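You operate a simulated robot arm through the tools that you are given. There is no shell and no other tool.

Carry out the task below with a simulated two-armed robot. There is one attempt and no reset: what you move stays moved.

JOB
Unpin the trestle batten and swing it down.
Fine: loosen its nut first and tighten it again at the end.

It is judged by the outcome, as a careful person would: the job done as asked, and still so three seconds after it is handed in. It fails if anything else is knocked over, pushed out of place, dropped, spilled or broken.

ROBOT AND FRAMES
Two 6-joint arms with fingered hands on one trunk that stands fixed in place. Base frame: the origin is at the foot of the trunk, x ahead of it, y to its left, z up. Readings come in cm, rad, newtons and seconds.
The left shoulder is at [5, 17, 76], the right one opposite. With the tool pointing down near the work surface each hand reaches from about 52 to 78 cm from the base axis, measured 20 degrees to its own side. Payload 3.5 kg a hand.
The tool frame of a hand sits at the grasp point between the pads (the TCP): z along the fingers, y along the line on which they close. The tips reach 2.6 cm beyond it. Largest opening 13.2 cm; the body of the gripper starts 7.3 cm behind the TCP. The gripper is a hand of 3 fingers: y runs from the thumb to the fingers, the wrist lies at [0, 0, -23.4] in the tool frame, and closing takes about 1.5 s.
Orientation is that of the tool frame in the base frame, as [roll, pitch, yaw] about the fixed x, y, z axes, in that order (R = Rz(yaw) Ry(pitch) Rx(roll)). With the fingers straight down and closing along the base's y, the tool's x points along the base's -x, its y along +y and its z along -z.

CONTROLS
- The arms move only by the tool play_rows. It takes "left_rows", "right_rows" or both (then of equal length, played together; a hand with none holds still); each is a list of rows, each an object of numbers (a shift or turn left out is 0, a gripper value left out holds the last): "x", "y", "z": the shift along the base's x, y, z in cm; "rx", "ry", "rz": the turn, a rotation vector about the base's x, y, z in rad; "fingers": the gripper command, from -1 (shut) to 1 (fully open), values between in proportion. In form: [{"x": .., "y": .., "z": .., "rx": .., "ry": .., "rz": .., "fingers": ..}, ...]. A call has 1 to 20 rows; each row shifts and turns the commanded pose from where the row before left it. A row lasts 0.2 s, in which the tool goes at most 5 cm and 0.15 rad; a call with a longer step from one row to the next is refused whole, and so is a gripper value outside its range. A pose out of reach is approached as far as the arm can. The call stops where the force on the tool passes 40 N (or 10 N more than at its start, if that is more) or the arm is blocked; 0.2 s more then pass. The fingers move at their own pace (about 10.8 cm/s each) and stop on an object; they squeeze with about 28 N. The grip force told is the motor's: it shows also when the fingers shut on nothing. Time passes only in rows, and 0.2 s behind the last, so rows that do not move let the fingers close. It gives the time, the measured TCP pose, the force on the tool (base axes), the opening and the grip force at its end, in the units of the frame above (readings bear some noise), with the torque about the TCP (base axes, N m) and any sound that the robot's microphone picked up, and new pictures: "views" is both (left out), scene, wrist or none (wrist: the cameras of the hands that moved).
- Cameras (640 x 400 px; columns grow to the right, rows downward): "scene" is now at [4.03, -3.49, 136.43]; the picture's right is [-0.38, -0.92, 0.00], its down [-0.57, 0.24, -0.79] and it looks along [0.73, -0.30, -0.62] (base axes); focal length 316 px, centre (320, 200). "left" rides on the left gripper at [-6.2, 0.3, -9.2] in its tool frame; the picture's right is [-0.05, -1.00, 0.00], its down [0.83, -0.04, -0.56] and it looks along [0.55, -0.03, 0.83] (tool axes); focal length 230 px, centre (320, 200). "right" rides on the right gripper at [6.1, 0.3, -9.2] in its tool frame; the picture's right is [-0.05, 1.00, 0.00], its down [-0.83, -0.04, -0.55] and it looks along [-0.55, -0.03, 0.83] (tool axes); focal length 230 px, centre (320, 200). There is no depth. A picture from a camera that has moved, and an enlarged one, comes with that camera's place and axes in the base frame and with its lens.
- raise_lower(by): slides the trunk up (or, below 0, down) by that many cm; the arms and the scene camera ride with it, the base frame stays. It gives what a move gives, with no picture.
- grasp_type(shape, hand): the hand has 3 fingers and takes this shape, open, in about a second: jaw (thumb against the fingers, like two jaws); tri (thumb and two fingers); tip (a fingertip pinch); poke (one finger out to press); point (the index stretched); flat (the hand flat); cup (the hand cupped); fist (a fist). The gripper value then closes the fingers along that shape, each until it touches; the sizes above hold for jaw. It gives what a move gives, with no picture.
- pan_tilt(pan, tilt): turns the head with the scene camera to pan (to the left, within 1.501 rad either way) and tilt (down, from -0.506 to 1.204), counted from straight ahead of the robot. It gives what a move gives, and a new picture of the scene camera.
- close_up(camera, box): a new picture of the part [left, top, right, bottom] of that camera's present view, enlarged. The clock stands still meanwhile.
- sign_off(): hands the job in; it is judged then, once.

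Places have to be worked out from the pictures, the camera data and where the tool is seen. Open the grippers and draw the arms clear of the work before you hand the job in, unless the task says otherwise.

The tools are called by a JSON object that holds its "fn" and its "kwargs". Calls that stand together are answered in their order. play_rows: Moves the arms, as the interface text tells. Its arguments: {"type":"object","properties":{"left_rows":{"type":"array","items":{"type":"object","properties":{"x":{"type":"number"},"y":{"type":"number"},"z":{"type":"number"},"rx":{"type":"number"},"ry":{"type":"number"},"rz":{"type":"number"},"fingers":{"type":"number"}}}},"right_rows":{"type":"array","items":{"type":"object","properties":{"x":{"type":"number"},"y":{"type":"number"},"z":{"type":"number"},"rx":{"type":"number"},"ry":{"type":"number"},"rz":{"type":"number"},"fingers":{"type":"number"}}}},"views":{"type":"string","enum":["both","scene","wrist","none"]}},"required":[]} The other tools are called the same way: raise_lower (by) slides the trunk up or down; grasp_type (shape, hand) gives the hand a shape; pan_tilt (pan, tilt) turns the head that bears the scene camera; close_up (camera, box) takes an enlarged picture of a part of a camera's view; sign_off () hands the job in.

At the start:

```text
time_s: 0.0
left_tcp_pos: [66.51, 6.49, 85.99]
left_ee_rot: [-3.141, 0.001, 3.141]
left_force: [-0.4, -0.6, 0.1]
left_wrist_torque: [-0.02, -0.02, 0.0]
left_gripper_width: 13.2
left_grip_force: 0.1
left_shape: jaw
right_tcp_pos: [49.06, -45.3, 78.57]
right_ee_rot: [3.14, 0.001, 3.14]
right_force: [-0.5, -0.9, 0.4]
right_wrist_torque: [-0.02, -0.02, -0.02]
right_gripper_width: 13.17
right_grip_force: 0.0
right_shape: jaw
trunk travel left (down, up): [-37.5, 33.5]
head pan, tilt: [-0.393, 0.665]
```

scene: 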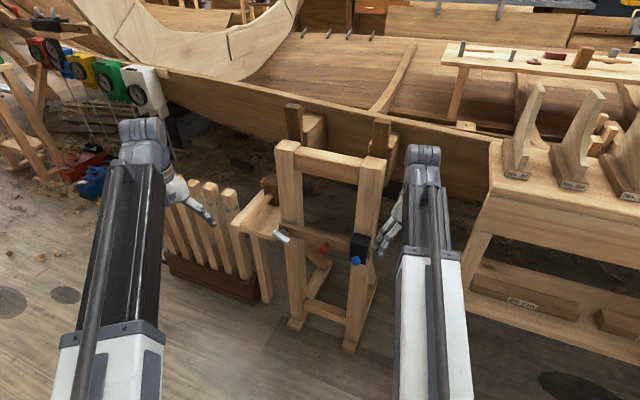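
right: 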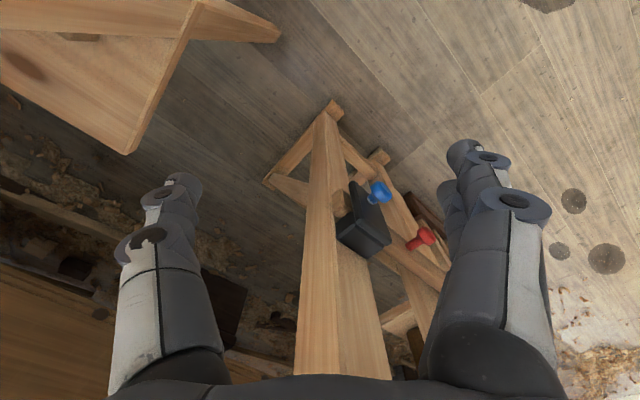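
left: 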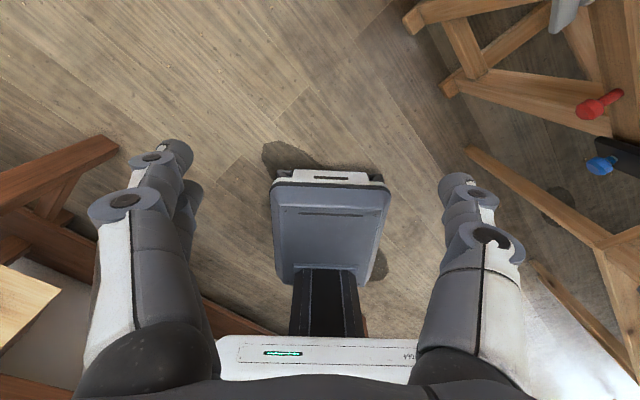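

The scene shows a trestle with a black block carrying a blue knob, a red knob and a white/grey thing. I'll look closer before moving anything.

{"fn": "close_up", "kwargs": {"camera": "scene", "box": [220, 180, 420, 305]}}

{"fn": "close_up", "kwargs": {"camera": "right", "box": [240, 80, 500, 320]}}

{"fn": "close_up", "kwargs": {"camera": "left", "box": [400, 0, 640, 240]}}

```text
3.20 times, centred on (320, 242) of scene
camera zoom: at [4.03, -3.49, 136.43], right [-0.38, -0.92, 0.0], down [-0.57, 0.24, -0.79], along [0.73, -0.3, -0.62], focal length 1010 px, centre (320, 64)
```

zoom: 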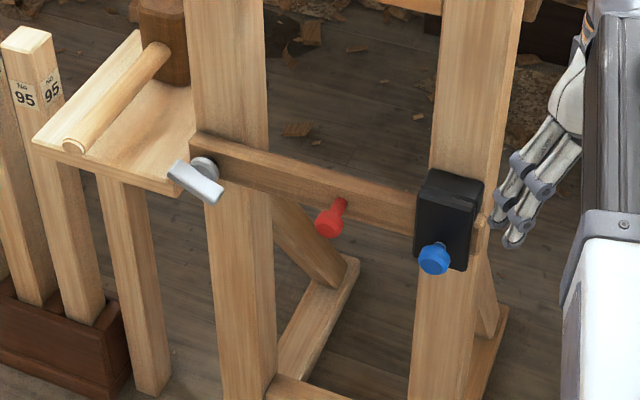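

```text
1.67 times, centred on (370, 200) of right
camera zoom: at [42.9, -45.04, 87.61], right [0.05, 1.0, 0.0], down [0.83, -0.04, 0.56], along [0.56, -0.03, -0.83], focal length 384 px, centre (237, 200)
```

zoom: 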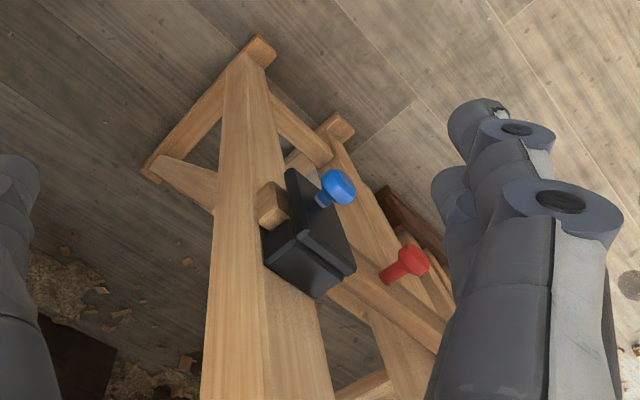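

```text
1.67 times, centred on (520, 120) of left
camera zoom: at [72.65, 6.86, 95.17], right [0.05, -1.0, 0.0], down [-0.83, -0.04, 0.56], along [-0.55, -0.03, -0.83], focal length 384 px, centre (-13, 333)
```

zoom: 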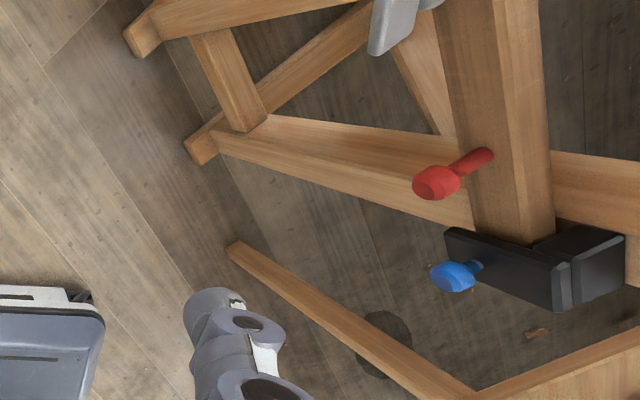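

The grey lever hub is at about [78,-21,63.5], the red knob at [67,-30.5,62.3] and the blue one at [59.7,-37.9,62]; the trestle front faces about (-0.67,0.74). I'll zoom in further on each part.

{"fn": "close_up", "kwargs": {"camera": "scene", "box": [265, 215, 315, 247]}}

{"fn": "close_up", "kwargs": {"camera": "scene", "box": [310, 225, 380, 270]}}

{"fn": "close_up", "kwargs": {"camera": "right", "box": [320, 160, 450, 270]}}

{"fn": "close_up", "kwargs": {"camera": "left", "box": [540, 0, 640, 190]}}

```text
12.50 times, centred on (290, 231) of scene
camera zoom: at [4.03, -3.49, 136.43], right [-0.38, -0.92, 0.0], down [-0.57, 0.24, -0.79], along [0.73, -0.3, -0.62], focal length 3944 px, centre (695, -188)
```

zoom: 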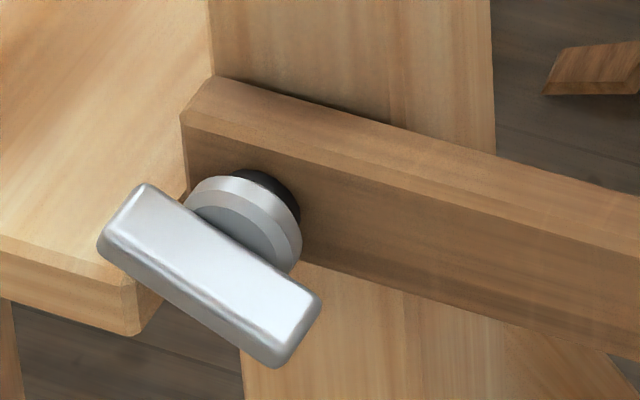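

```text
8.89 times, centred on (345, 248) of scene
camera zoom: at [4.03, -3.49, 136.43], right [-0.38, -0.92, 0.0], down [-0.57, 0.24, -0.79], along [0.73, -0.3, -0.62], focal length 2805 px, centre (98, -222)
```

zoom: 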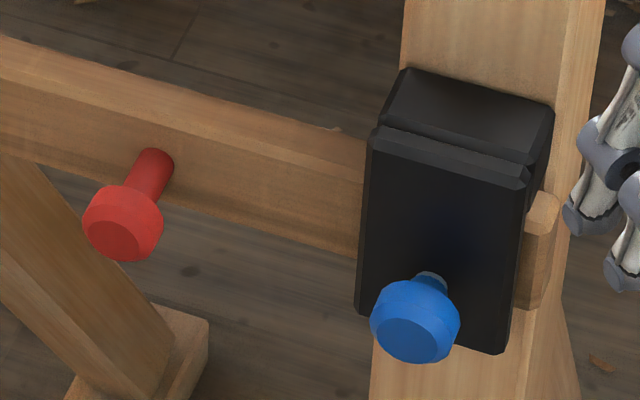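

```text
3.64 times, centred on (385, 215) of right
camera zoom: at [42.9, -45.04, 87.61], right [0.05, 1.0, 0.0], down [0.83, -0.04, 0.56], along [0.56, -0.03, -0.83], focal length 837 px, centre (84, 146)
```

zoom: 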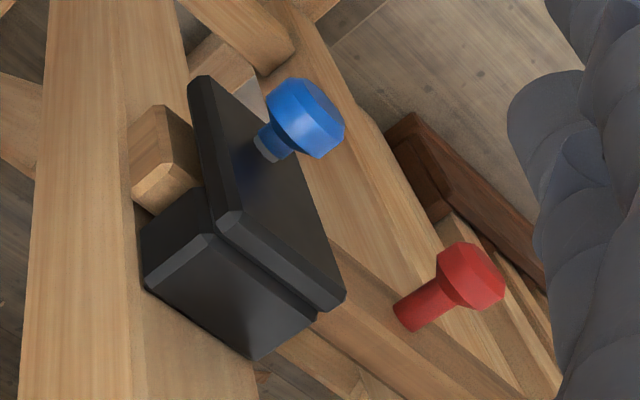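

```text
2.11 times, centred on (590, 95) of left
camera zoom: at [72.65, 6.86, 95.17], right [0.05, -1.0, 0.0], down [-0.83, -0.04, 0.56], along [-0.55, -0.03, -0.83], focal length 484 px, centre (-248, 421)
```

zoom: 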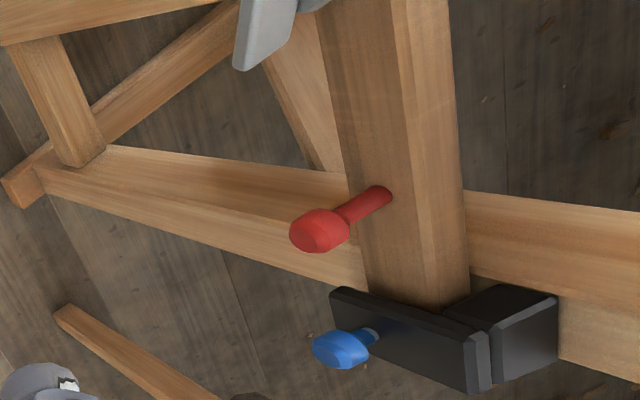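

The blue knob looks like a plunger/pin in a black keeper, the red one a handle on the batten, and the grey T-bar the pivot nut. I'll bring the left hand round to face the trestle from the front at a safe distance and look with its camera.

{"fn": "play_rows", "kwargs": {"left_rows": [{"rz": -0.1391, "x": -0.5, "y": -0.5, "z": -0.5}, {"rz": -0.1391, "x": -0.5, "y": -0.5, "z": -0.5}, {"rz": -0.1391, "x": -0.5, "y": -0.5, "z": -0.5}, {"rz": -0.1391, "x": -0.5, "y": -0.5, "z": -0.5}, {"rz": -0.1391, "x": -0.5, "y": -0.5, "z": -0.5}, {"rz": -0.1391, "x": -0.5, "y": -0.5, "z": -0.5}, {"rx": -0.1058, "ry": -0.0959, "x": -0.5, "y": -1, "z": -1}, {"rx": -0.1058, "ry": -0.0959, "x": -0.5, "y": -1, "z": -1}, {"rx": -0.1058, "ry": -0.0959, "x": -0.5, "y": -1, "z": -1}, {"rx": -0.1058, "ry": -0.0959, "x": -0.5, "y": -1, "z": -1}, {"rx": -0.1058, "ry": -0.0959, "x": -0.5, "y": -1, "z": -1}, {"rx": -0.1058, "ry": -0.0959, "x": -0.5, "y": -1, "z": -1}, {"rx": -0.1058, "ry": -0.0959, "x": -0.5, "y": -1, "z": -1}, {"rx": -0.1058, "ry": -0.0959, "x": -0.5, "y": -1, "z": -1}, {"rx": -0.1058, "ry": -0.0959, "x": -0.5, "y": -1, "z": -1}, {"rx": -0.1058, "ry": -0.0959, "x": -0.5, "y": -1, "z": -1}, {"rx": -0.1058, "ry": -0.0959, "x": -0.5, "y": -1, "z": -1}], "views": "both"}}

```text
time_s: 3.6
left_tcp_pos: [60.14, -7.62, 71.67]
left_ee_rot: [0.431, 1.57, -0.402]
left_force: [-0.4, -0.1, -0.6]
left_wrist_torque: [-0.02, 0.0, -0.01]
left_gripper_width: 13.22
left_grip_force: 0.0
left_shape: jaw
left hand out of reach, approached as far as the arm can: row 14, 15
right_tcp_pos: [49.09, -45.47, 78.5]
right_ee_rot: [3.141, 0.001, -3.141]
right_force: [0.0, 0.6, 0.5]
right_wrist_torque: [0.03, 0.0, -0.02]
right_gripper_width: 13.19
right_grip_force: 0.0
right_shape: jaw
trunk travel left (down, up): [-37.5, 33.5]
head pan, tilt: [-0.393, 0.665]
camera scene: at [4.03, -3.49, 136.43], right [-0.38, -0.92, 0.0], down [-0.57, 0.24, -0.79], along [0.73, -0.3, -0.62], focal length 316 px, centre (320, 200)
camera left: at [54.2, -0.68, 77.79], right [-0.74, -0.67, 0.05], down [-0.41, 0.38, -0.83], along [0.54, -0.64, -0.56], focal length 230 px, centre (320, 200)
```

scene: 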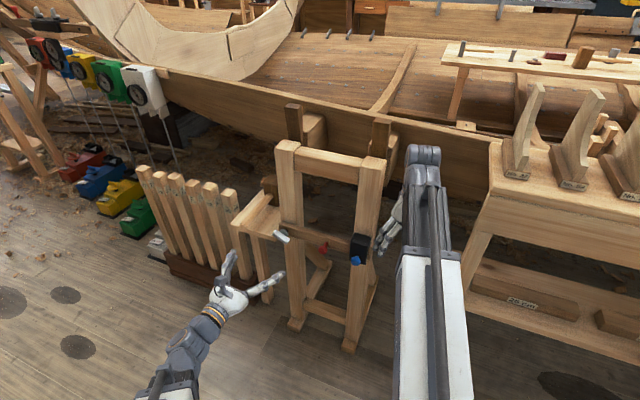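
left: 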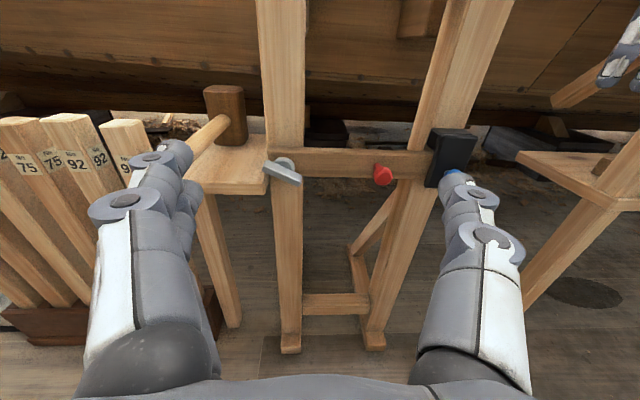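

The left hand now faces the trestle. A mallet lies on the shelf just left of the T-nut, so I must keep clear of it; I'll zoom on the front view.

{"fn": "close_up", "kwargs": {"camera": "left", "box": [180, 100, 340, 220]}}

{"fn": "close_up", "kwargs": {"camera": "left", "box": [340, 110, 500, 230]}}

{"fn": "close_up", "kwargs": {"camera": "left", "box": [180, 80, 520, 380]}}

```text
3.33 times, centred on (260, 160) of left
camera zoom: at [54.2, -0.68, 77.79], right [-0.74, -0.67, 0.05], down [-0.41, 0.38, -0.83], along [0.54, -0.64, -0.56], focal length 767 px, centre (520, 333)
```

zoom: 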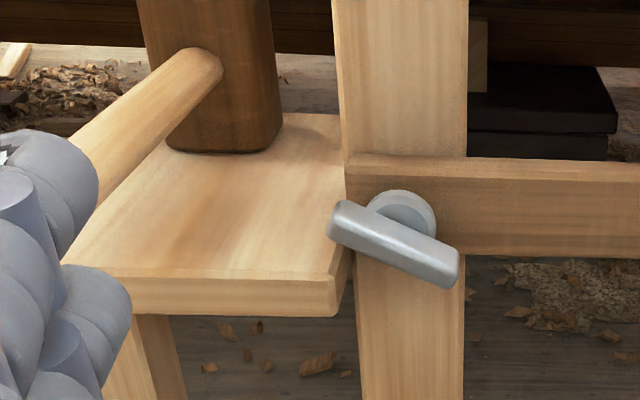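

```text
3.33 times, centred on (420, 170) of left
camera zoom: at [54.2, -0.68, 77.79], right [-0.74, -0.67, 0.05], down [-0.41, 0.38, -0.83], along [0.54, -0.64, -0.56], focal length 767 px, centre (-13, 300)
```

zoom: 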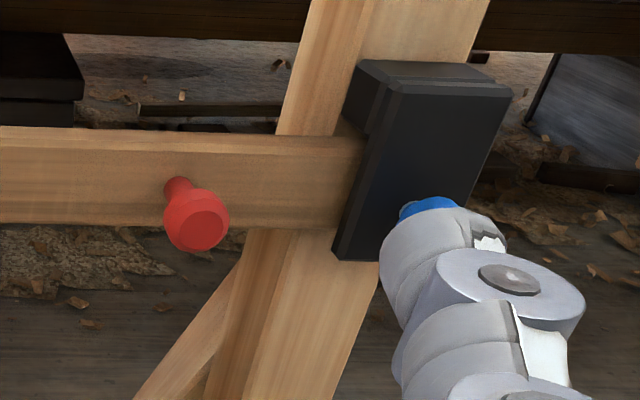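

```text
1.33 times, centred on (350, 230) of left
camera zoom: at [54.2, -0.68, 77.79], right [-0.74, -0.67, 0.05], down [-0.41, 0.38, -0.83], along [0.54, -0.64, -0.56], focal length 307 px, centre (280, 160)
```

zoom: 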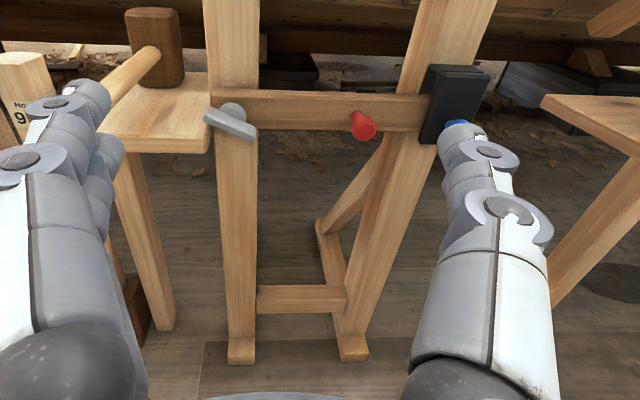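

The front view puts the T-bar centre at about [77.9,-20.0,62.1], tilted 24° with its left end up; its hub disc is about 1.8 cm behind it, the batten face 3.8 cm behind, and the shelf corner 2.9 cm to its left. I'll roll the left hand clockwise so its fingers straddle the bar, opening about 4.5 cm, while lining up on the nut axis from 17 cm away.

{"fn": "play_rows", "kwargs": {"left_rows": [{"rx": 0.0966, "ry": -0.1042, "rz": 0.0018, "x": 0.419, "y": 0.0086, "z": -0.684, "fingers": -0.32}, {"rx": 0.0966, "ry": -0.1042, "rz": 0.0018, "x": 0.419, "y": 0.0086, "z": -0.684}, {"rx": 0.0966, "ry": -0.1042, "rz": 0.0018, "x": 0.419, "y": 0.0086, "z": -0.684}, {"rx": 0.0966, "ry": -0.1042, "rz": 0.0018, "x": 0.419, "y": 0.0086, "z": -0.684}, {"rx": 0.0966, "ry": -0.1042, "rz": 0.0018, "x": 0.419, "y": 0.0086, "z": -0.684}, {"rx": 0.0966, "ry": -0.1042, "rz": 0.0018, "x": 0.419, "y": 0.0086, "z": -0.684}, {"rx": 0.0966, "ry": -0.1042, "rz": 0.0018, "x": 0.419, "y": 0.0086, "z": -0.684}, {"rx": 0.0966, "ry": -0.1042, "rz": 0.0018, "x": 0.419, "y": 0.0086, "z": -0.684}, {"rx": 0.0966, "ry": -0.1042, "rz": 0.0018, "x": 0.419, "y": 0.0086, "z": -0.684}, {"rx": 0.0966, "ry": -0.1042, "rz": 0.0018, "x": 0.419, "y": 0.0086, "z": -0.684}, {"rx": 0.0966, "ry": -0.1042, "rz": 0.0018, "x": 0.419, "y": 0.0086, "z": -0.684}, {"rx": 0.0966, "ry": -0.1042, "rz": 0.0018, "x": 0.419, "y": 0.0086, "z": -0.684}, {"rx": 0.0966, "ry": -0.1042, "rz": 0.0018, "x": 0.419, "y": 0.0086, "z": -0.684}, {"rx": 0.0966, "ry": -0.1042, "rz": 0.0018, "x": 0.419, "y": 0.0086, "z": -0.684}], "views": "both"}}

```text
time_s: 6.6
left_tcp_pos: [65.95, -7.68, 62.16]
left_ee_rot: [1.563, -0.419, 0.769]
left_force: [0.4, 1.0, 0.7]
left_wrist_torque: [-0.01, 0.0, -0.01]
left_gripper_width: 4.54
left_grip_force: 0.0
left_shape: jaw
right_tcp_pos: [49.06, -45.41, 78.33]
right_ee_rot: [3.141, 0.001, 3.14]
right_force: [-0.4, -0.5, 0.3]
right_wrist_torque: [0.0, -0.02, -0.02]
right_gripper_width: 13.15
right_grip_force: 0.2
right_shape: jaw
trunk travel left (down, up): [-37.5, 33.5]
head pan, tilt: [-0.393, 0.665]
camera scene: at [4.03, -3.49, 136.43], right [-0.38, -0.92, 0.0], down [-0.57, 0.24, -0.79], along [0.73, -0.3, -0.62], focal length 316 px, centre (320, 200)
camera left: at [55.44, -4.91, 59.86], right [0.26, 0.24, -0.93], down [0.17, 0.94, 0.29], along [0.95, -0.24, 0.21], focal length 230 px, centre (320, 200)
```

scene: 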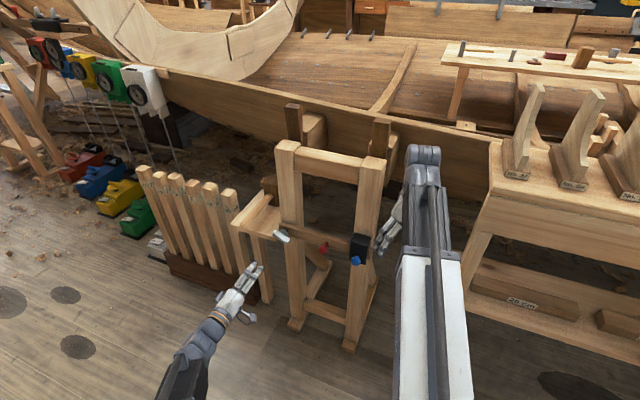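
left: 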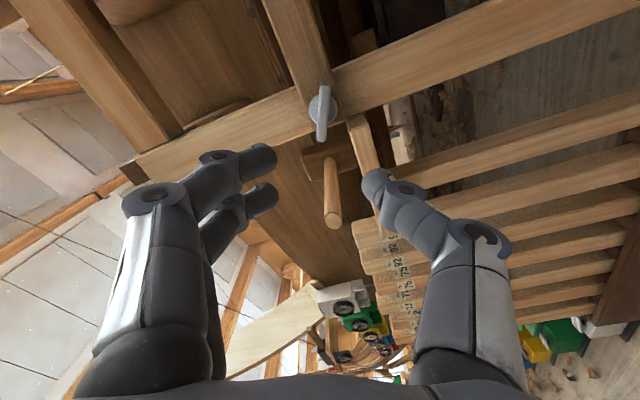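

The fingers now straddle the bar's line, which looks vertical and centred in the hand view. I'll check with a close-up before advancing.

{"fn": "close_up", "kwargs": {"camera": "left", "box": [240, 50, 420, 230]}}

{"fn": "close_up", "kwargs": {"camera": "scene", "box": [200, 200, 320, 330]}}

```text
2.22 times, centred on (330, 140) of left
camera zoom: at [55.44, -4.91, 59.86], right [0.26, 0.24, -0.93], down [0.17, 0.94, 0.29], along [0.95, -0.24, 0.21], focal length 511 px, centre (298, 333)
```

zoom: 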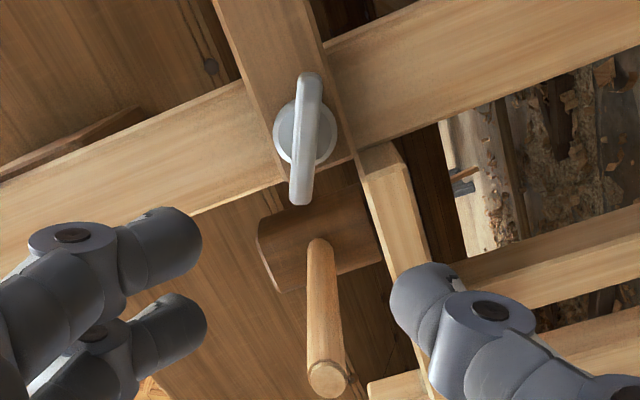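

```text
3.08 times, centred on (260, 265) of scene
camera zoom: at [4.03, -3.49, 136.43], right [-0.38, -0.92, 0.0], down [-0.57, 0.24, -0.79], along [0.73, -0.3, -0.62], focal length 971 px, centre (505, 0)
```

zoom: 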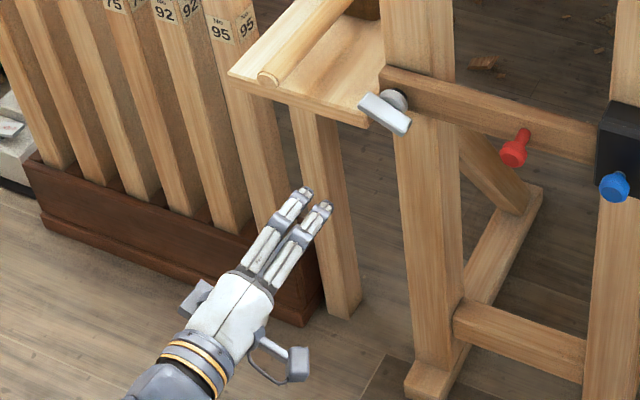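

The bar sits about 0.3 cm toward the thumb side of the hand centre and 17.4 cm ahead. I'll advance 11 cm and recheck.

{"fn": "play_rows", "kwargs": {"left_rows": [{"x": 1.39, "y": -1.44, "z": -0.05}, {"x": 1.39, "y": -1.44, "z": -0.05}, {"x": 1.39, "y": -1.44, "z": -0.05}, {"x": 1.39, "y": -1.44, "z": -0.05}, {"x": 1.39, "y": -1.44, "z": -0.05}, {"x": 0.7, "y": -0.72, "z": 0}], "views": "both"}}

{"fn": "close_up", "kwargs": {"camera": "left", "box": [240, 30, 440, 230]}}

{"fn": "close_up", "kwargs": {"camera": "scene", "box": [220, 190, 330, 290]}}

```text
time_s: 8.0
left_tcp_pos: [73.56, -15.45, 61.94]
left_ee_rot: [1.564, -0.418, 0.767]
left_force: [0.0, 0.7, -0.3]
left_wrist_torque: [-0.02, 0.02, 0.0]
left_gripper_width: 4.55
left_grip_force: 0.1
left_shape: jaw
right_tcp_pos: [49.09, -45.43, 78.32]
right_ee_rot: [-3.141, 0.003, -3.141]
right_force: [0.6, -0.5, 0.3]
right_wrist_torque: [-0.01, -0.02, -0.02]
right_gripper_width: 13.21
right_grip_force: 0.0
right_shape: jaw
trunk travel left (down, up): [-37.5, 33.5]
head pan, tilt: [-0.393, 0.665]
camera scene: at [4.03, -3.49, 136.43], right [-0.38, -0.92, 0.0], down [-0.57, 0.24, -0.79], along [0.73, -0.3, -0.62], focal length 316 px, centre (320, 200)
camera left: at [63.07, -12.85, 59.62], right [0.26, 0.24, -0.93], down [0.18, 0.94, 0.29], along [0.95, -0.24, 0.2], focal length 230 px, centre (320, 200)
```

scene: 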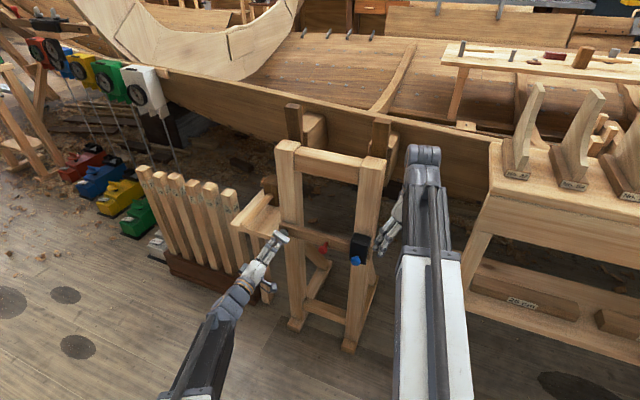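
left: 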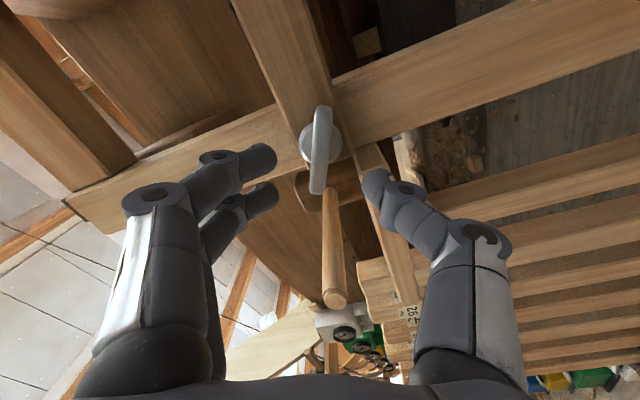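

```text
2.00 times, centred on (340, 130) of left
camera zoom: at [63.07, -12.85, 59.62], right [0.26, 0.24, -0.93], down [0.18, 0.94, 0.29], along [0.95, -0.24, 0.2], focal length 460 px, centre (280, 340)
```

zoom: 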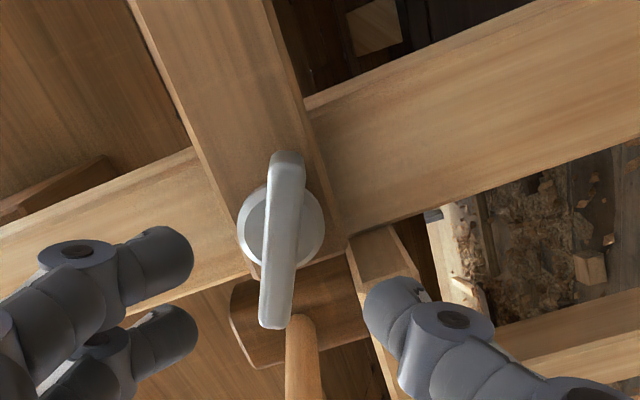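

```text
4.00 times, centred on (275, 240) of scene
camera zoom: at [4.03, -3.49, 136.43], right [-0.38, -0.92, 0.0], down [-0.57, 0.24, -0.79], along [0.73, -0.3, -0.62], focal length 1262 px, centre (500, 40)
```

zoom: 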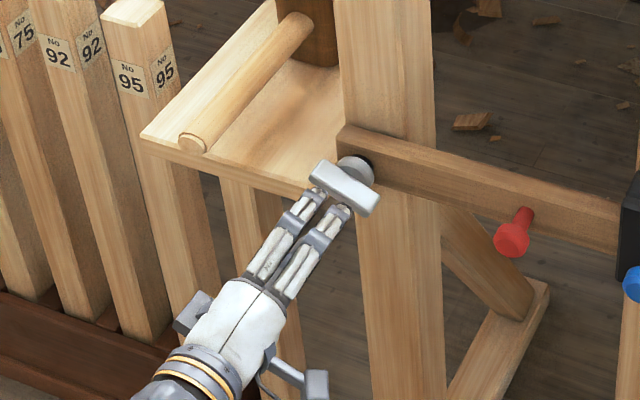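

The bar is well centred (about 0.2 cm toward the thumb) and 6.3 cm ahead of the TCP. I'll advance 5 cm so only the fingertips overlap the bar, checking for contact.

{"fn": "play_rows", "kwargs": {"left_rows": [{"x": 0.704, "y": -0.71, "z": -0.03}, {"x": 0.704, "y": -0.71, "z": -0.03}, {"x": 0.704, "y": -0.71, "z": -0.03}, {"x": 0.704, "y": -0.71, "z": -0.03}, {"x": 0.704, "y": -0.71, "z": -0.02}, {}], "views": "wrist"}}

{"fn": "close_up", "kwargs": {"camera": "left", "box": [240, 50, 440, 250]}}

{"fn": "close_up", "kwargs": {"camera": "scene", "box": [250, 200, 330, 260]}}

```text
time_s: 9.4
left_tcp_pos: [77.03, -19.18, 61.79]
left_ee_rot: [1.561, -0.415, 0.768]
left_force: [0.7, -0.6, -0.4]
left_wrist_torque: [0.0, -0.01, 0.0]
left_gripper_width: 4.54
left_grip_force: 0.1
left_shape: jaw
right_tcp_pos: [49.08, -45.47, 78.4]
right_ee_rot: [3.141, 0.001, 3.141]
right_force: [-0.1, -0.3, 0.5]
right_wrist_torque: [0.0, 0.01, 0.02]
right_gripper_width: 13.19
right_grip_force: 0.0
right_shape: jaw
trunk travel left (down, up): [-37.5, 33.5]
head pan, tilt: [-0.393, 0.665]
camera left: at [66.57, -16.4, 59.49], right [0.26, 0.24, -0.93], down [0.18, 0.94, 0.29], along [0.95, -0.24, 0.2], focal length 230 px, centre (320, 200)
```

left: 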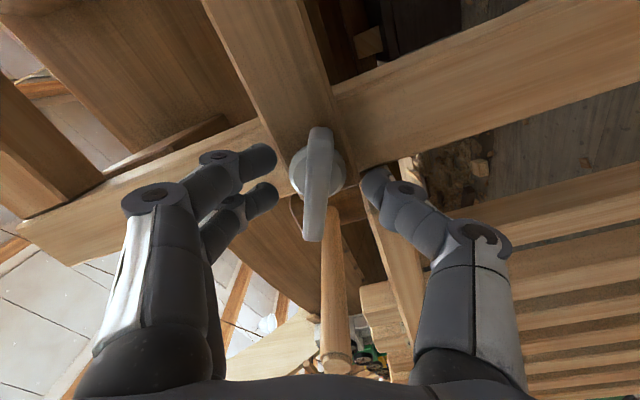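

```text
2.00 times, centred on (340, 150) of left
camera zoom: at [66.57, -16.4, 59.49], right [0.26, 0.24, -0.93], down [0.18, 0.94, 0.29], along [0.95, -0.24, 0.2], focal length 460 px, centre (280, 300)
```

zoom: 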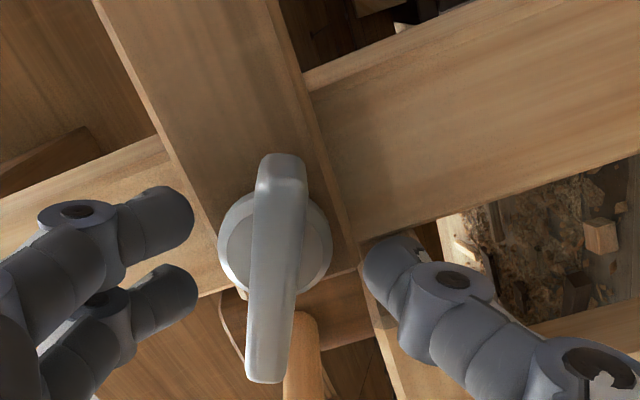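

```text
6.67 times, centred on (290, 230) of scene
camera zoom: at [4.03, -3.49, 136.43], right [-0.38, -0.92, 0.0], down [-0.57, 0.24, -0.79], along [0.73, -0.3, -0.62], focal length 2104 px, centre (520, 0)
```

zoom: 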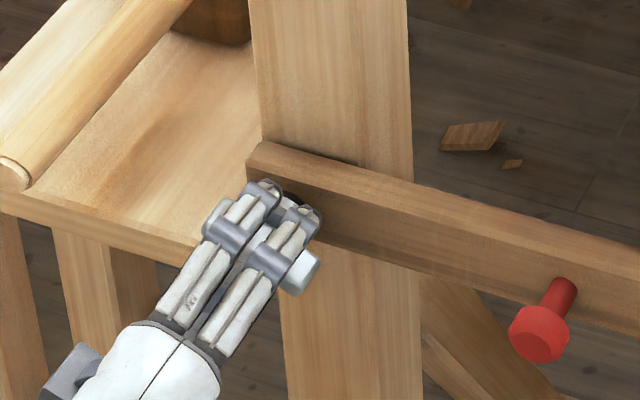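

The fingertips overlap the bar and stop just short of the hub disc. I'll close the left hand on the bar.

{"fn": "play_rows", "kwargs": {"left_rows": [{"fingers": -0.6}, {"fingers": -0.8}, {"fingers": -1}, {"fingers": -1}, {"fingers": -1}], "views": "wrist"}}

{"fn": "close_up", "kwargs": {"camera": "scene", "box": [250, 200, 330, 260]}}

```text
time_s: 10.6
left_tcp_pos: [77.05, -19.12, 61.84]
left_ee_rot: [1.564, -0.418, 0.767]
left_force: [-2.4, 1.5, 1.5]
left_wrist_torque: [-0.06, -0.03, -0.03]
left_gripper_width: 1.04
left_grip_force: 27.7
left_shape: jaw
right_tcp_pos: [49.06, -45.44, 78.38]
right_ee_rot: [-3.141, 0.002, 3.139]
right_force: [-0.3, -0.1, -0.8]
right_wrist_torque: [0.0, -0.03, 0.02]
right_gripper_width: 13.19
right_grip_force: 0.1
right_shape: jaw
trunk travel left (down, up): [-37.5, 33.5]
head pan, tilt: [-0.393, 0.665]
camera left: at [66.55, -16.39, 59.5], right [0.26, 0.24, -0.93], down [0.18, 0.94, 0.29], along [0.95, -0.24, 0.2], focal length 230 px, centre (320, 200)
```

left: 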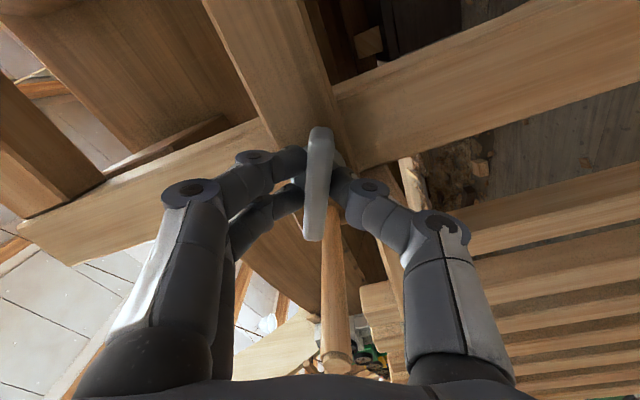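

```text
6.67 times, centred on (290, 230) of scene
camera zoom: at [4.0, -3.48, 136.43], right [-0.38, -0.92, 0.0], down [-0.57, 0.24, -0.79], along [0.73, -0.3, -0.62], focal length 2104 px, centre (520, 0)
```

zoom: 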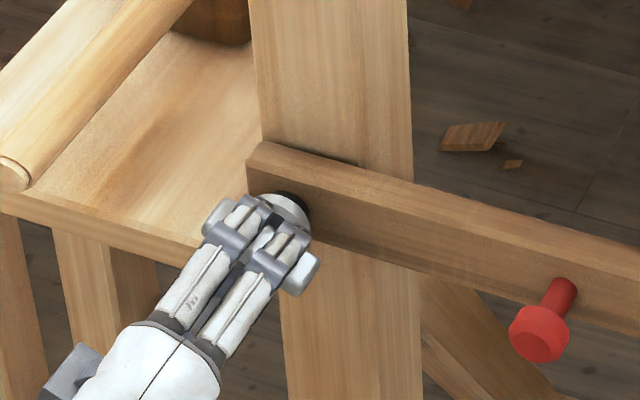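

The bar is gripped (1.0 cm, 28 N). I'll turn it counter-clockwise (seen from the front) in small steps and watch the torque.

{"fn": "play_rows", "kwargs": {"left_rows": [{"rx": -0.0556, "ry": 0.0575}, {"rx": -0.0556, "ry": 0.0575}, {"rx": -0.0556, "ry": 0.0575}, {"rx": -0.0556, "ry": 0.0575}, {"rx": -0.0556, "ry": 0.0575}], "views": "wrist"}}

{"fn": "close_up", "kwargs": {"camera": "scene", "box": [250, 200, 330, 260]}}

```text
time_s: 11.8
left_tcp_pos: [77.0, -19.13, 61.77]
left_ee_rot: [1.56, -0.016, 0.766]
left_force: [-8.5, 2.0, 2.7]
left_wrist_torque: [-0.12, -0.13, -0.1]
left_gripper_width: 1.01
left_grip_force: 28.2
left_shape: jaw
right_tcp_pos: [49.01, -45.5, 78.41]
right_ee_rot: [-3.14, 0.003, 3.14]
right_force: [-0.3, -0.3, 0.6]
right_wrist_torque: [-0.03, 0.02, 0.01]
right_gripper_width: 13.2
right_grip_force: 0.0
right_shape: jaw
trunk travel left (down, up): [-37.5, 33.5]
head pan, tilt: [-0.393, 0.665]
camera left: at [66.19, -16.73, 61.94], right [-0.02, -0.03, -1.0], down [0.21, 0.98, -0.04], along [0.98, -0.21, -0.01], focal length 230 px, centre (320, 200)
```

left: 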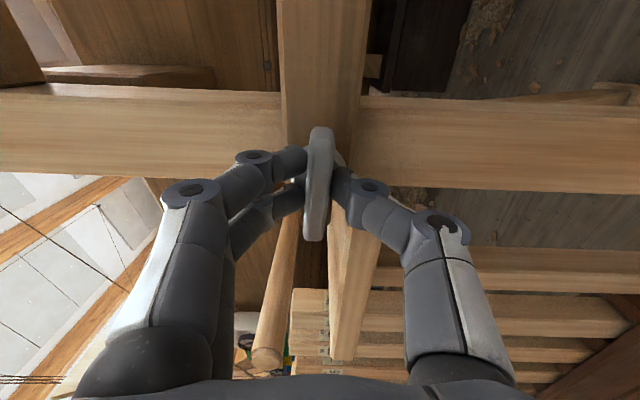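

```text
6.67 times, centred on (290, 230) of scene
camera zoom: at [3.95, -3.47, 136.43], right [-0.38, -0.92, 0.0], down [-0.57, 0.24, -0.79], along [0.73, -0.3, -0.62], focal length 2104 px, centre (520, 0)
```

zoom: 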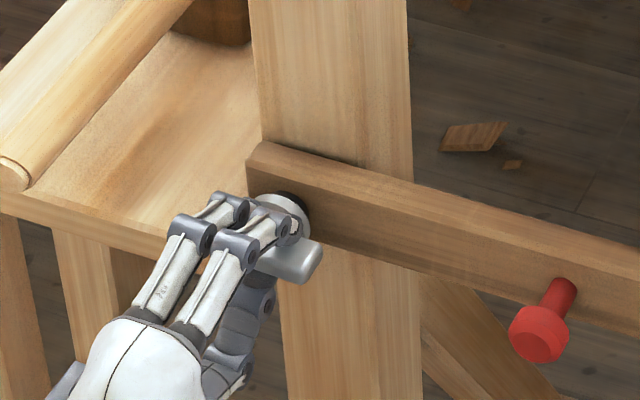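

The bar turns with the hand with little torque; there is a mild outward push (~7 N), consistent with the nut backing off. I continue turning, easing outward very slightly.

{"fn": "play_rows", "kwargs": {"left_rows": [{"rx": -0.0695, "ry": 0.0719, "x": -0.02, "y": 0.02}, {"rx": -0.0695, "ry": 0.0719, "x": -0.02, "y": 0.02}, {"rx": -0.0695, "ry": 0.0719, "x": -0.02, "y": 0.02}, {"rx": -0.0695, "ry": 0.0719, "x": -0.02, "y": 0.02}, {"rx": -0.0695, "ry": 0.0719, "x": -0.02, "y": 0.02}, {"rx": -0.0695, "ry": 0.0719, "x": -0.02, "y": 0.02}], "views": "wrist"}}

{"fn": "close_up", "kwargs": {"camera": "scene", "box": [250, 200, 330, 260]}}

```text
time_s: 13.2
left_tcp_pos: [76.92, -19.1, 62.0]
left_ee_rot: [1.558, 0.583, 0.763]
left_force: [-4.0, -8.2, 8.1]
left_wrist_torque: [-0.27, -0.3, 0.0]
left_gripper_width: 0.94
left_grip_force: 28.0
left_shape: jaw
right_tcp_pos: [48.93, -45.48, 78.47]
right_ee_rot: [-3.14, 0.002, 3.14]
right_force: [-0.2, -0.6, 0.4]
right_wrist_torque: [0.03, -0.04, -0.03]
right_gripper_width: 13.2
right_grip_force: 0.0
right_shape: jaw
trunk travel left (down, up): [-37.5, 33.5]
head pan, tilt: [-0.393, 0.665]
camera left: at [66.94, -15.82, 65.44], right [-0.42, -0.42, -0.8], down [0.1, 0.86, -0.5], along [0.9, -0.29, -0.32], focal length 230 px, centre (320, 200)
```

left: 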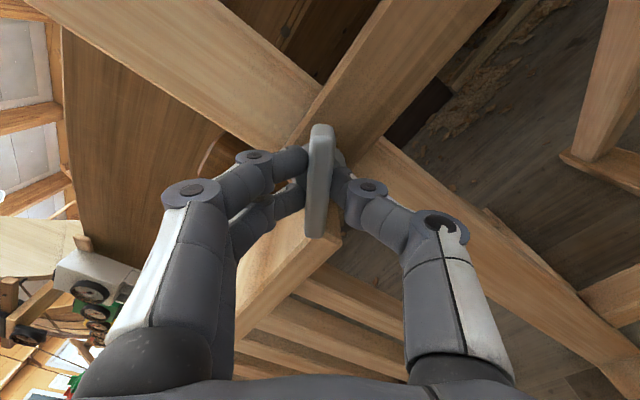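

```text
6.67 times, centred on (290, 230) of scene
camera zoom: at [3.93, -3.52, 136.44], right [-0.38, -0.92, 0.0], down [-0.57, 0.24, -0.79], along [0.73, -0.3, -0.62], focal length 2104 px, centre (520, 0)
```

zoom: 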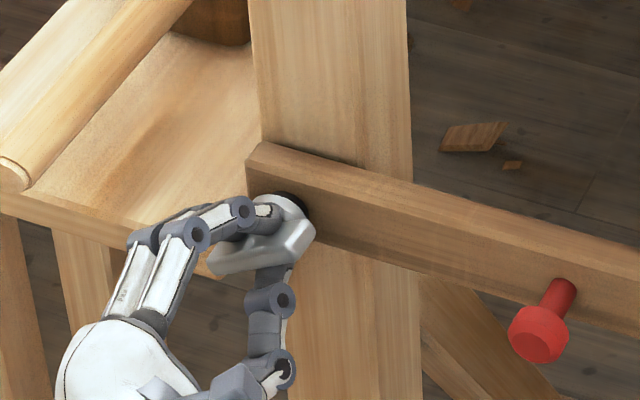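

The bar has turned 57° with the hand; side forces (~8 N up and to the right) show the hand is slightly off-axis, so I'll shift it a little that way and continue turning.

{"fn": "play_rows", "kwargs": {"left_rows": [{"x": -0.15, "y": -0.14, "z": 0.2}, {"rx": -0.0695, "ry": 0.0719}, {"rx": -0.0695, "ry": 0.0719}, {"rx": -0.0695, "ry": 0.0719}, {"rx": -0.0695, "ry": 0.0719}, {"rx": -0.0695, "ry": 0.0719}, {"rx": -0.0695, "ry": 0.0719}, {"rx": -0.0695, "ry": 0.0719}], "views": "wrist"}}

{"fn": "close_up", "kwargs": {"camera": "scene", "box": [250, 200, 330, 260]}}

```text
time_s: 15.0
left_tcp_pos: [76.88, -19.14, 61.88]
left_ee_rot: [1.56, 1.286, 0.768]
left_force: [10.7, -1.4, 1.8]
left_wrist_torque: [0.02, -0.04, 0.34]
left_gripper_width: 0.89
left_grip_force: 28.2
left_shape: jaw
right_tcp_pos: [49.15, -45.35, 78.32]
right_ee_rot: [-3.14, 0.001, 3.14]
right_force: [0.2, -0.1, -0.9]
right_wrist_torque: [-0.03, 0.01, -0.01]
right_gripper_width: 13.19
right_grip_force: 0.0
right_shape: jaw
trunk travel left (down, up): [-37.5, 33.5]
head pan, tilt: [-0.393, 0.665]
camera left: at [69.38, -13.44, 67.92], right [-0.69, -0.68, -0.23], down [-0.25, 0.53, -0.81], along [0.68, -0.5, -0.54], focal length 230 px, centre (320, 200)
```

left: 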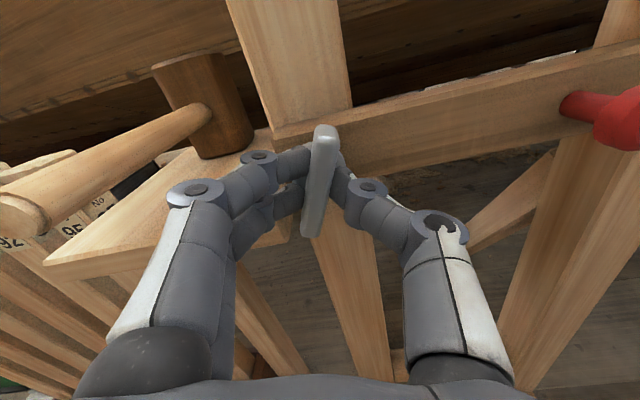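

```text
6.67 times, centred on (290, 230) of scene
camera zoom: at [4.08, -3.49, 136.43], right [-0.38, -0.92, 0.0], down [-0.57, 0.24, -0.79], along [0.73, -0.3, -0.62], focal length 2104 px, centre (520, 0)
```

zoom: 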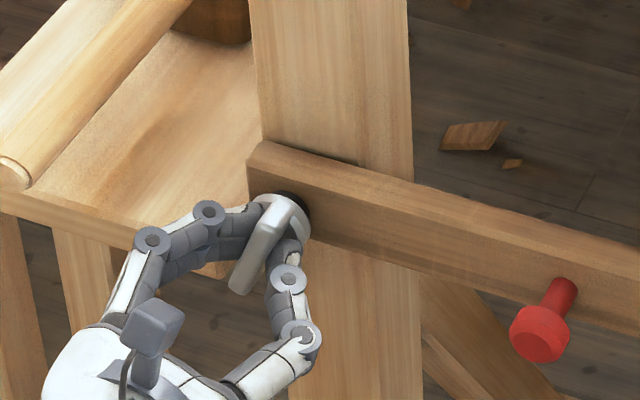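

About 97° turned with no stop felt. I'll ease in 0.15 cm to relieve the pull and turn another ~30° to be sure the nut is well loosened, watching torque.

{"fn": "play_rows", "kwargs": {"left_rows": [{"x": 0.1, "y": -0.1}, {"rx": -0.0695, "ry": 0.0719}, {"rx": -0.0695, "ry": 0.0719}, {"rx": -0.0695, "ry": 0.0719}, {"rx": -0.0695, "ry": 0.0719}, {"rx": -0.0695, "ry": 0.0719}], "views": "wrist"}}

{"fn": "close_up", "kwargs": {"camera": "scene", "box": [250, 200, 330, 260]}}

```text
time_s: 16.4
left_tcp_pos: [76.8, -19.18, 62.04]
left_ee_rot: [-1.574, 1.358, -2.37]
left_force: [-3.3, 11.8, 4.3]
left_wrist_torque: [0.2, -0.24, 0.05]
left_gripper_width: 0.93
left_grip_force: 27.8
left_shape: jaw
right_tcp_pos: [48.97, -45.43, 78.43]
right_ee_rot: [3.141, 0.002, 3.14]
right_force: [-0.3, 0.6, 0.2]
right_wrist_torque: [-0.03, 0.0, 0.05]
right_gripper_width: 13.19
right_grip_force: 0.1
right_shape: jaw
trunk travel left (down, up): [-37.5, 33.5]
head pan, tilt: [-0.393, 0.665]
camera left: at [71.59, -11.43, 67.94], right [-0.69, -0.68, 0.26], down [-0.55, 0.24, -0.8], along [0.48, -0.69, -0.54], focal length 230 px, centre (320, 200)
```

left: 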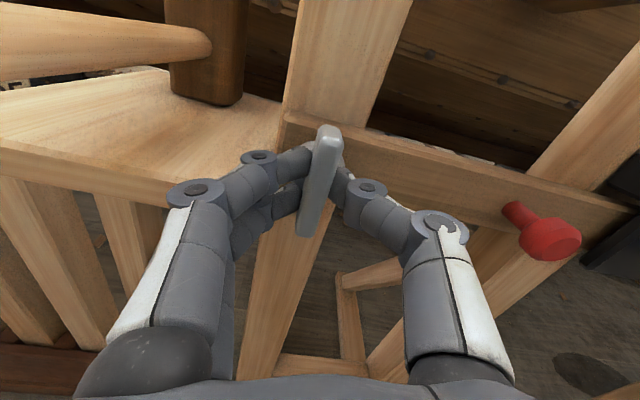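

```text
6.67 times, centred on (290, 230) of scene
camera zoom: at [3.98, -3.41, 136.43], right [-0.38, -0.92, 0.0], down [-0.57, 0.24, -0.79], along [0.73, -0.3, -0.62], focal length 2104 px, centre (520, 0)
```

zoom: 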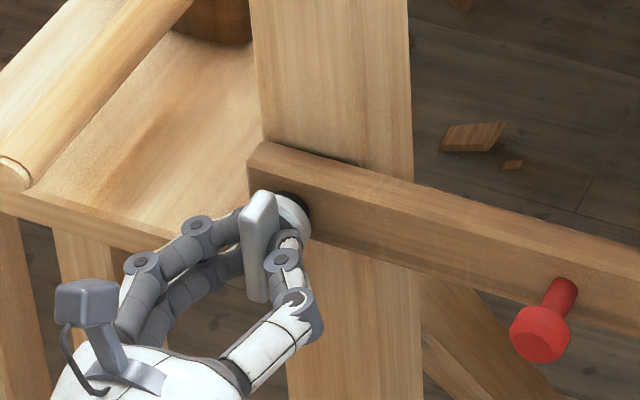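

The torque rose to about 0.31 N·m and the bar lagged in the grip: the nut has hit its loose stop after roughly 120°. I'll relax, open slightly (the shelf corner is close) and back straight out.

{"fn": "play_rows", "kwargs": {"left_rows": [{"rx": 0.0556, "ry": -0.0575}, {"fingers": -0.7}, {"fingers": -0.58}, {}, {"x": -0.7, "y": 0.72}, {"x": -0.7, "y": 0.72}, {"x": -1.4, "y": 1.44}, {"x": -1.4, "y": 1.44}, {"x": -1.4, "y": 1.44}, {"x": -1.4, "y": 1.44}], "views": "both"}}

{"fn": "close_up", "kwargs": {"camera": "left", "box": [180, 50, 640, 300]}}

```text
time_s: 18.6
left_tcp_pos: [69.97, -11.96, 62.05]
left_ee_rot: [-1.576, 1.441, -2.368]
left_force: [1.4, 0.4, -1.1]
left_wrist_torque: [0.0, 0.01, 0.02]
left_gripper_width: 2.77
left_grip_force: 0.1
left_shape: jaw
right_tcp_pos: [49.09, -45.43, 78.34]
right_ee_rot: [-3.141, 0.001, 3.14]
right_force: [-0.3, -0.3, 0.4]
right_wrist_torque: [0.01, 0.02, -0.01]
right_gripper_width: 13.18
right_grip_force: 0.1
right_shape: jaw
trunk travel left (down, up): [-37.5, 33.5]
head pan, tilt: [-0.393, 0.665]
camera scene: at [4.03, -3.49, 136.43], right [-0.38, -0.92, 0.0], down [-0.57, 0.24, -0.79], along [0.73, -0.3, -0.62], focal length 316 px, centre (320, 200)
camera left: at [64.33, -4.64, 68.06], right [-0.7, -0.69, 0.18], down [-0.5, 0.29, -0.82], along [0.51, -0.66, -0.55], focal length 230 px, centre (320, 200)
```

scene: 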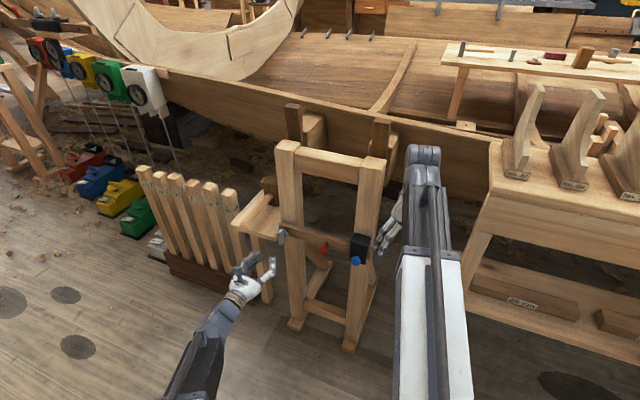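
left: 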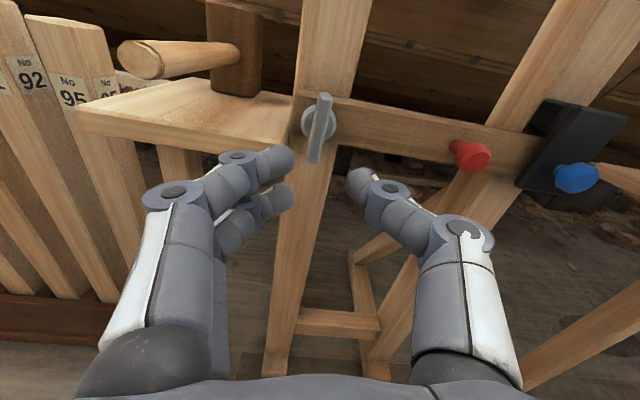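

```text
1.39 times, centred on (410, 175) of left
camera zoom: at [64.33, -4.64, 68.06], right [-0.7, -0.69, 0.18], down [-0.5, 0.29, -0.82], along [0.51, -0.66, -0.55], focal length 320 px, centre (195, 235)
```

zoom: 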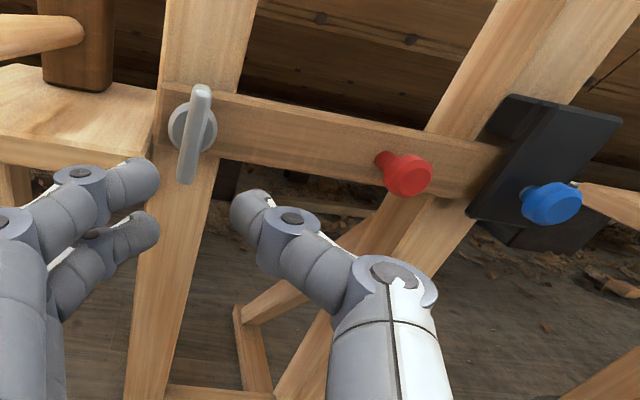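

The nut bar stands near vertical now (loosened). Next I bring the left hand in front of the red handle (about [67.2,-30.3,62.1]), opened to 5 cm.

{"fn": "play_rows", "kwargs": {"left_rows": [{"x": -1.215, "y": -1.39, "fingers": -0.24}, {"x": -1.215, "y": -1.39}, {"x": -1.215, "y": -1.39}, {"x": -1.215, "y": -1.39}, {"x": -1.215, "y": -1.39}, {"x": -1.215, "y": -1.39}, {"x": -1.215, "y": -1.39}, {"x": -1.215, "y": -1.39}], "views": "both"}}

{"fn": "close_up", "kwargs": {"camera": "left", "box": [200, 30, 520, 230]}}

```text
time_s: 20.4
left_tcp_pos: [60.2, -23.09, 62.04]
left_ee_rot: [-1.58, 1.44, -2.372]
left_force: [0.1, 0.5, 0.4]
left_wrist_torque: [-0.01, -0.01, 0.02]
left_gripper_width: 4.97
left_grip_force: 0.1
left_shape: jaw
right_tcp_pos: [49.0, -45.4, 78.41]
right_ee_rot: [-3.141, 0.0, 3.14]
right_force: [0.0, 0.2, -0.3]
right_wrist_torque: [0.0, -0.03, -0.01]
right_gripper_width: 13.19
right_grip_force: 0.1
right_shape: jaw
trunk travel left (down, up): [-37.5, 33.5]
head pan, tilt: [-0.393, 0.665]
camera scene: at [4.04, -3.48, 136.43], right [-0.38, -0.92, 0.0], down [-0.57, 0.24, -0.79], along [0.73, -0.3, -0.62], focal length 316 px, centre (320, 200)
camera left: at [54.47, -15.73, 68.08], right [-0.7, -0.69, 0.18], down [-0.5, 0.29, -0.82], along [0.51, -0.66, -0.55], focal length 230 px, centre (320, 200)
```

scene: 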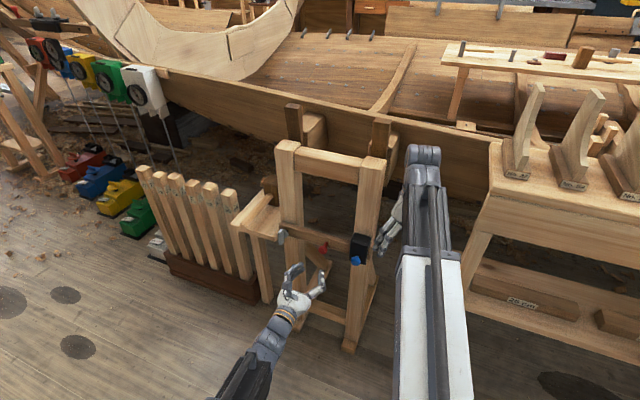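
left: 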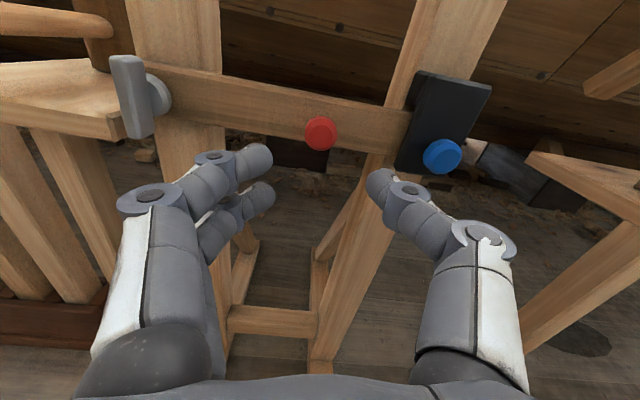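

```text
2.00 times, centred on (360, 130) of left
camera zoom: at [54.47, -15.73, 68.08], right [-0.7, -0.69, 0.18], down [-0.5, 0.29, -0.82], along [0.51, -0.66, -0.55], focal length 460 px, centre (240, 340)
```

zoom: 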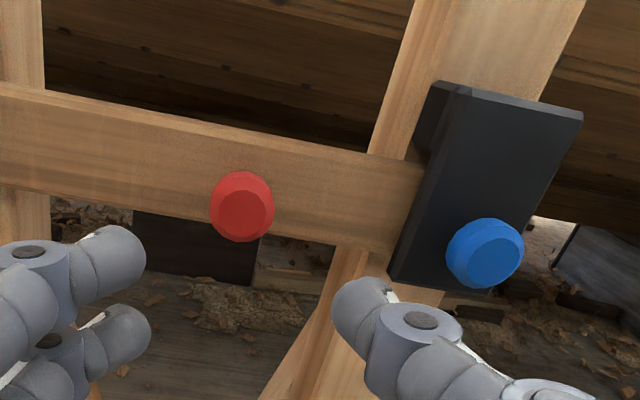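

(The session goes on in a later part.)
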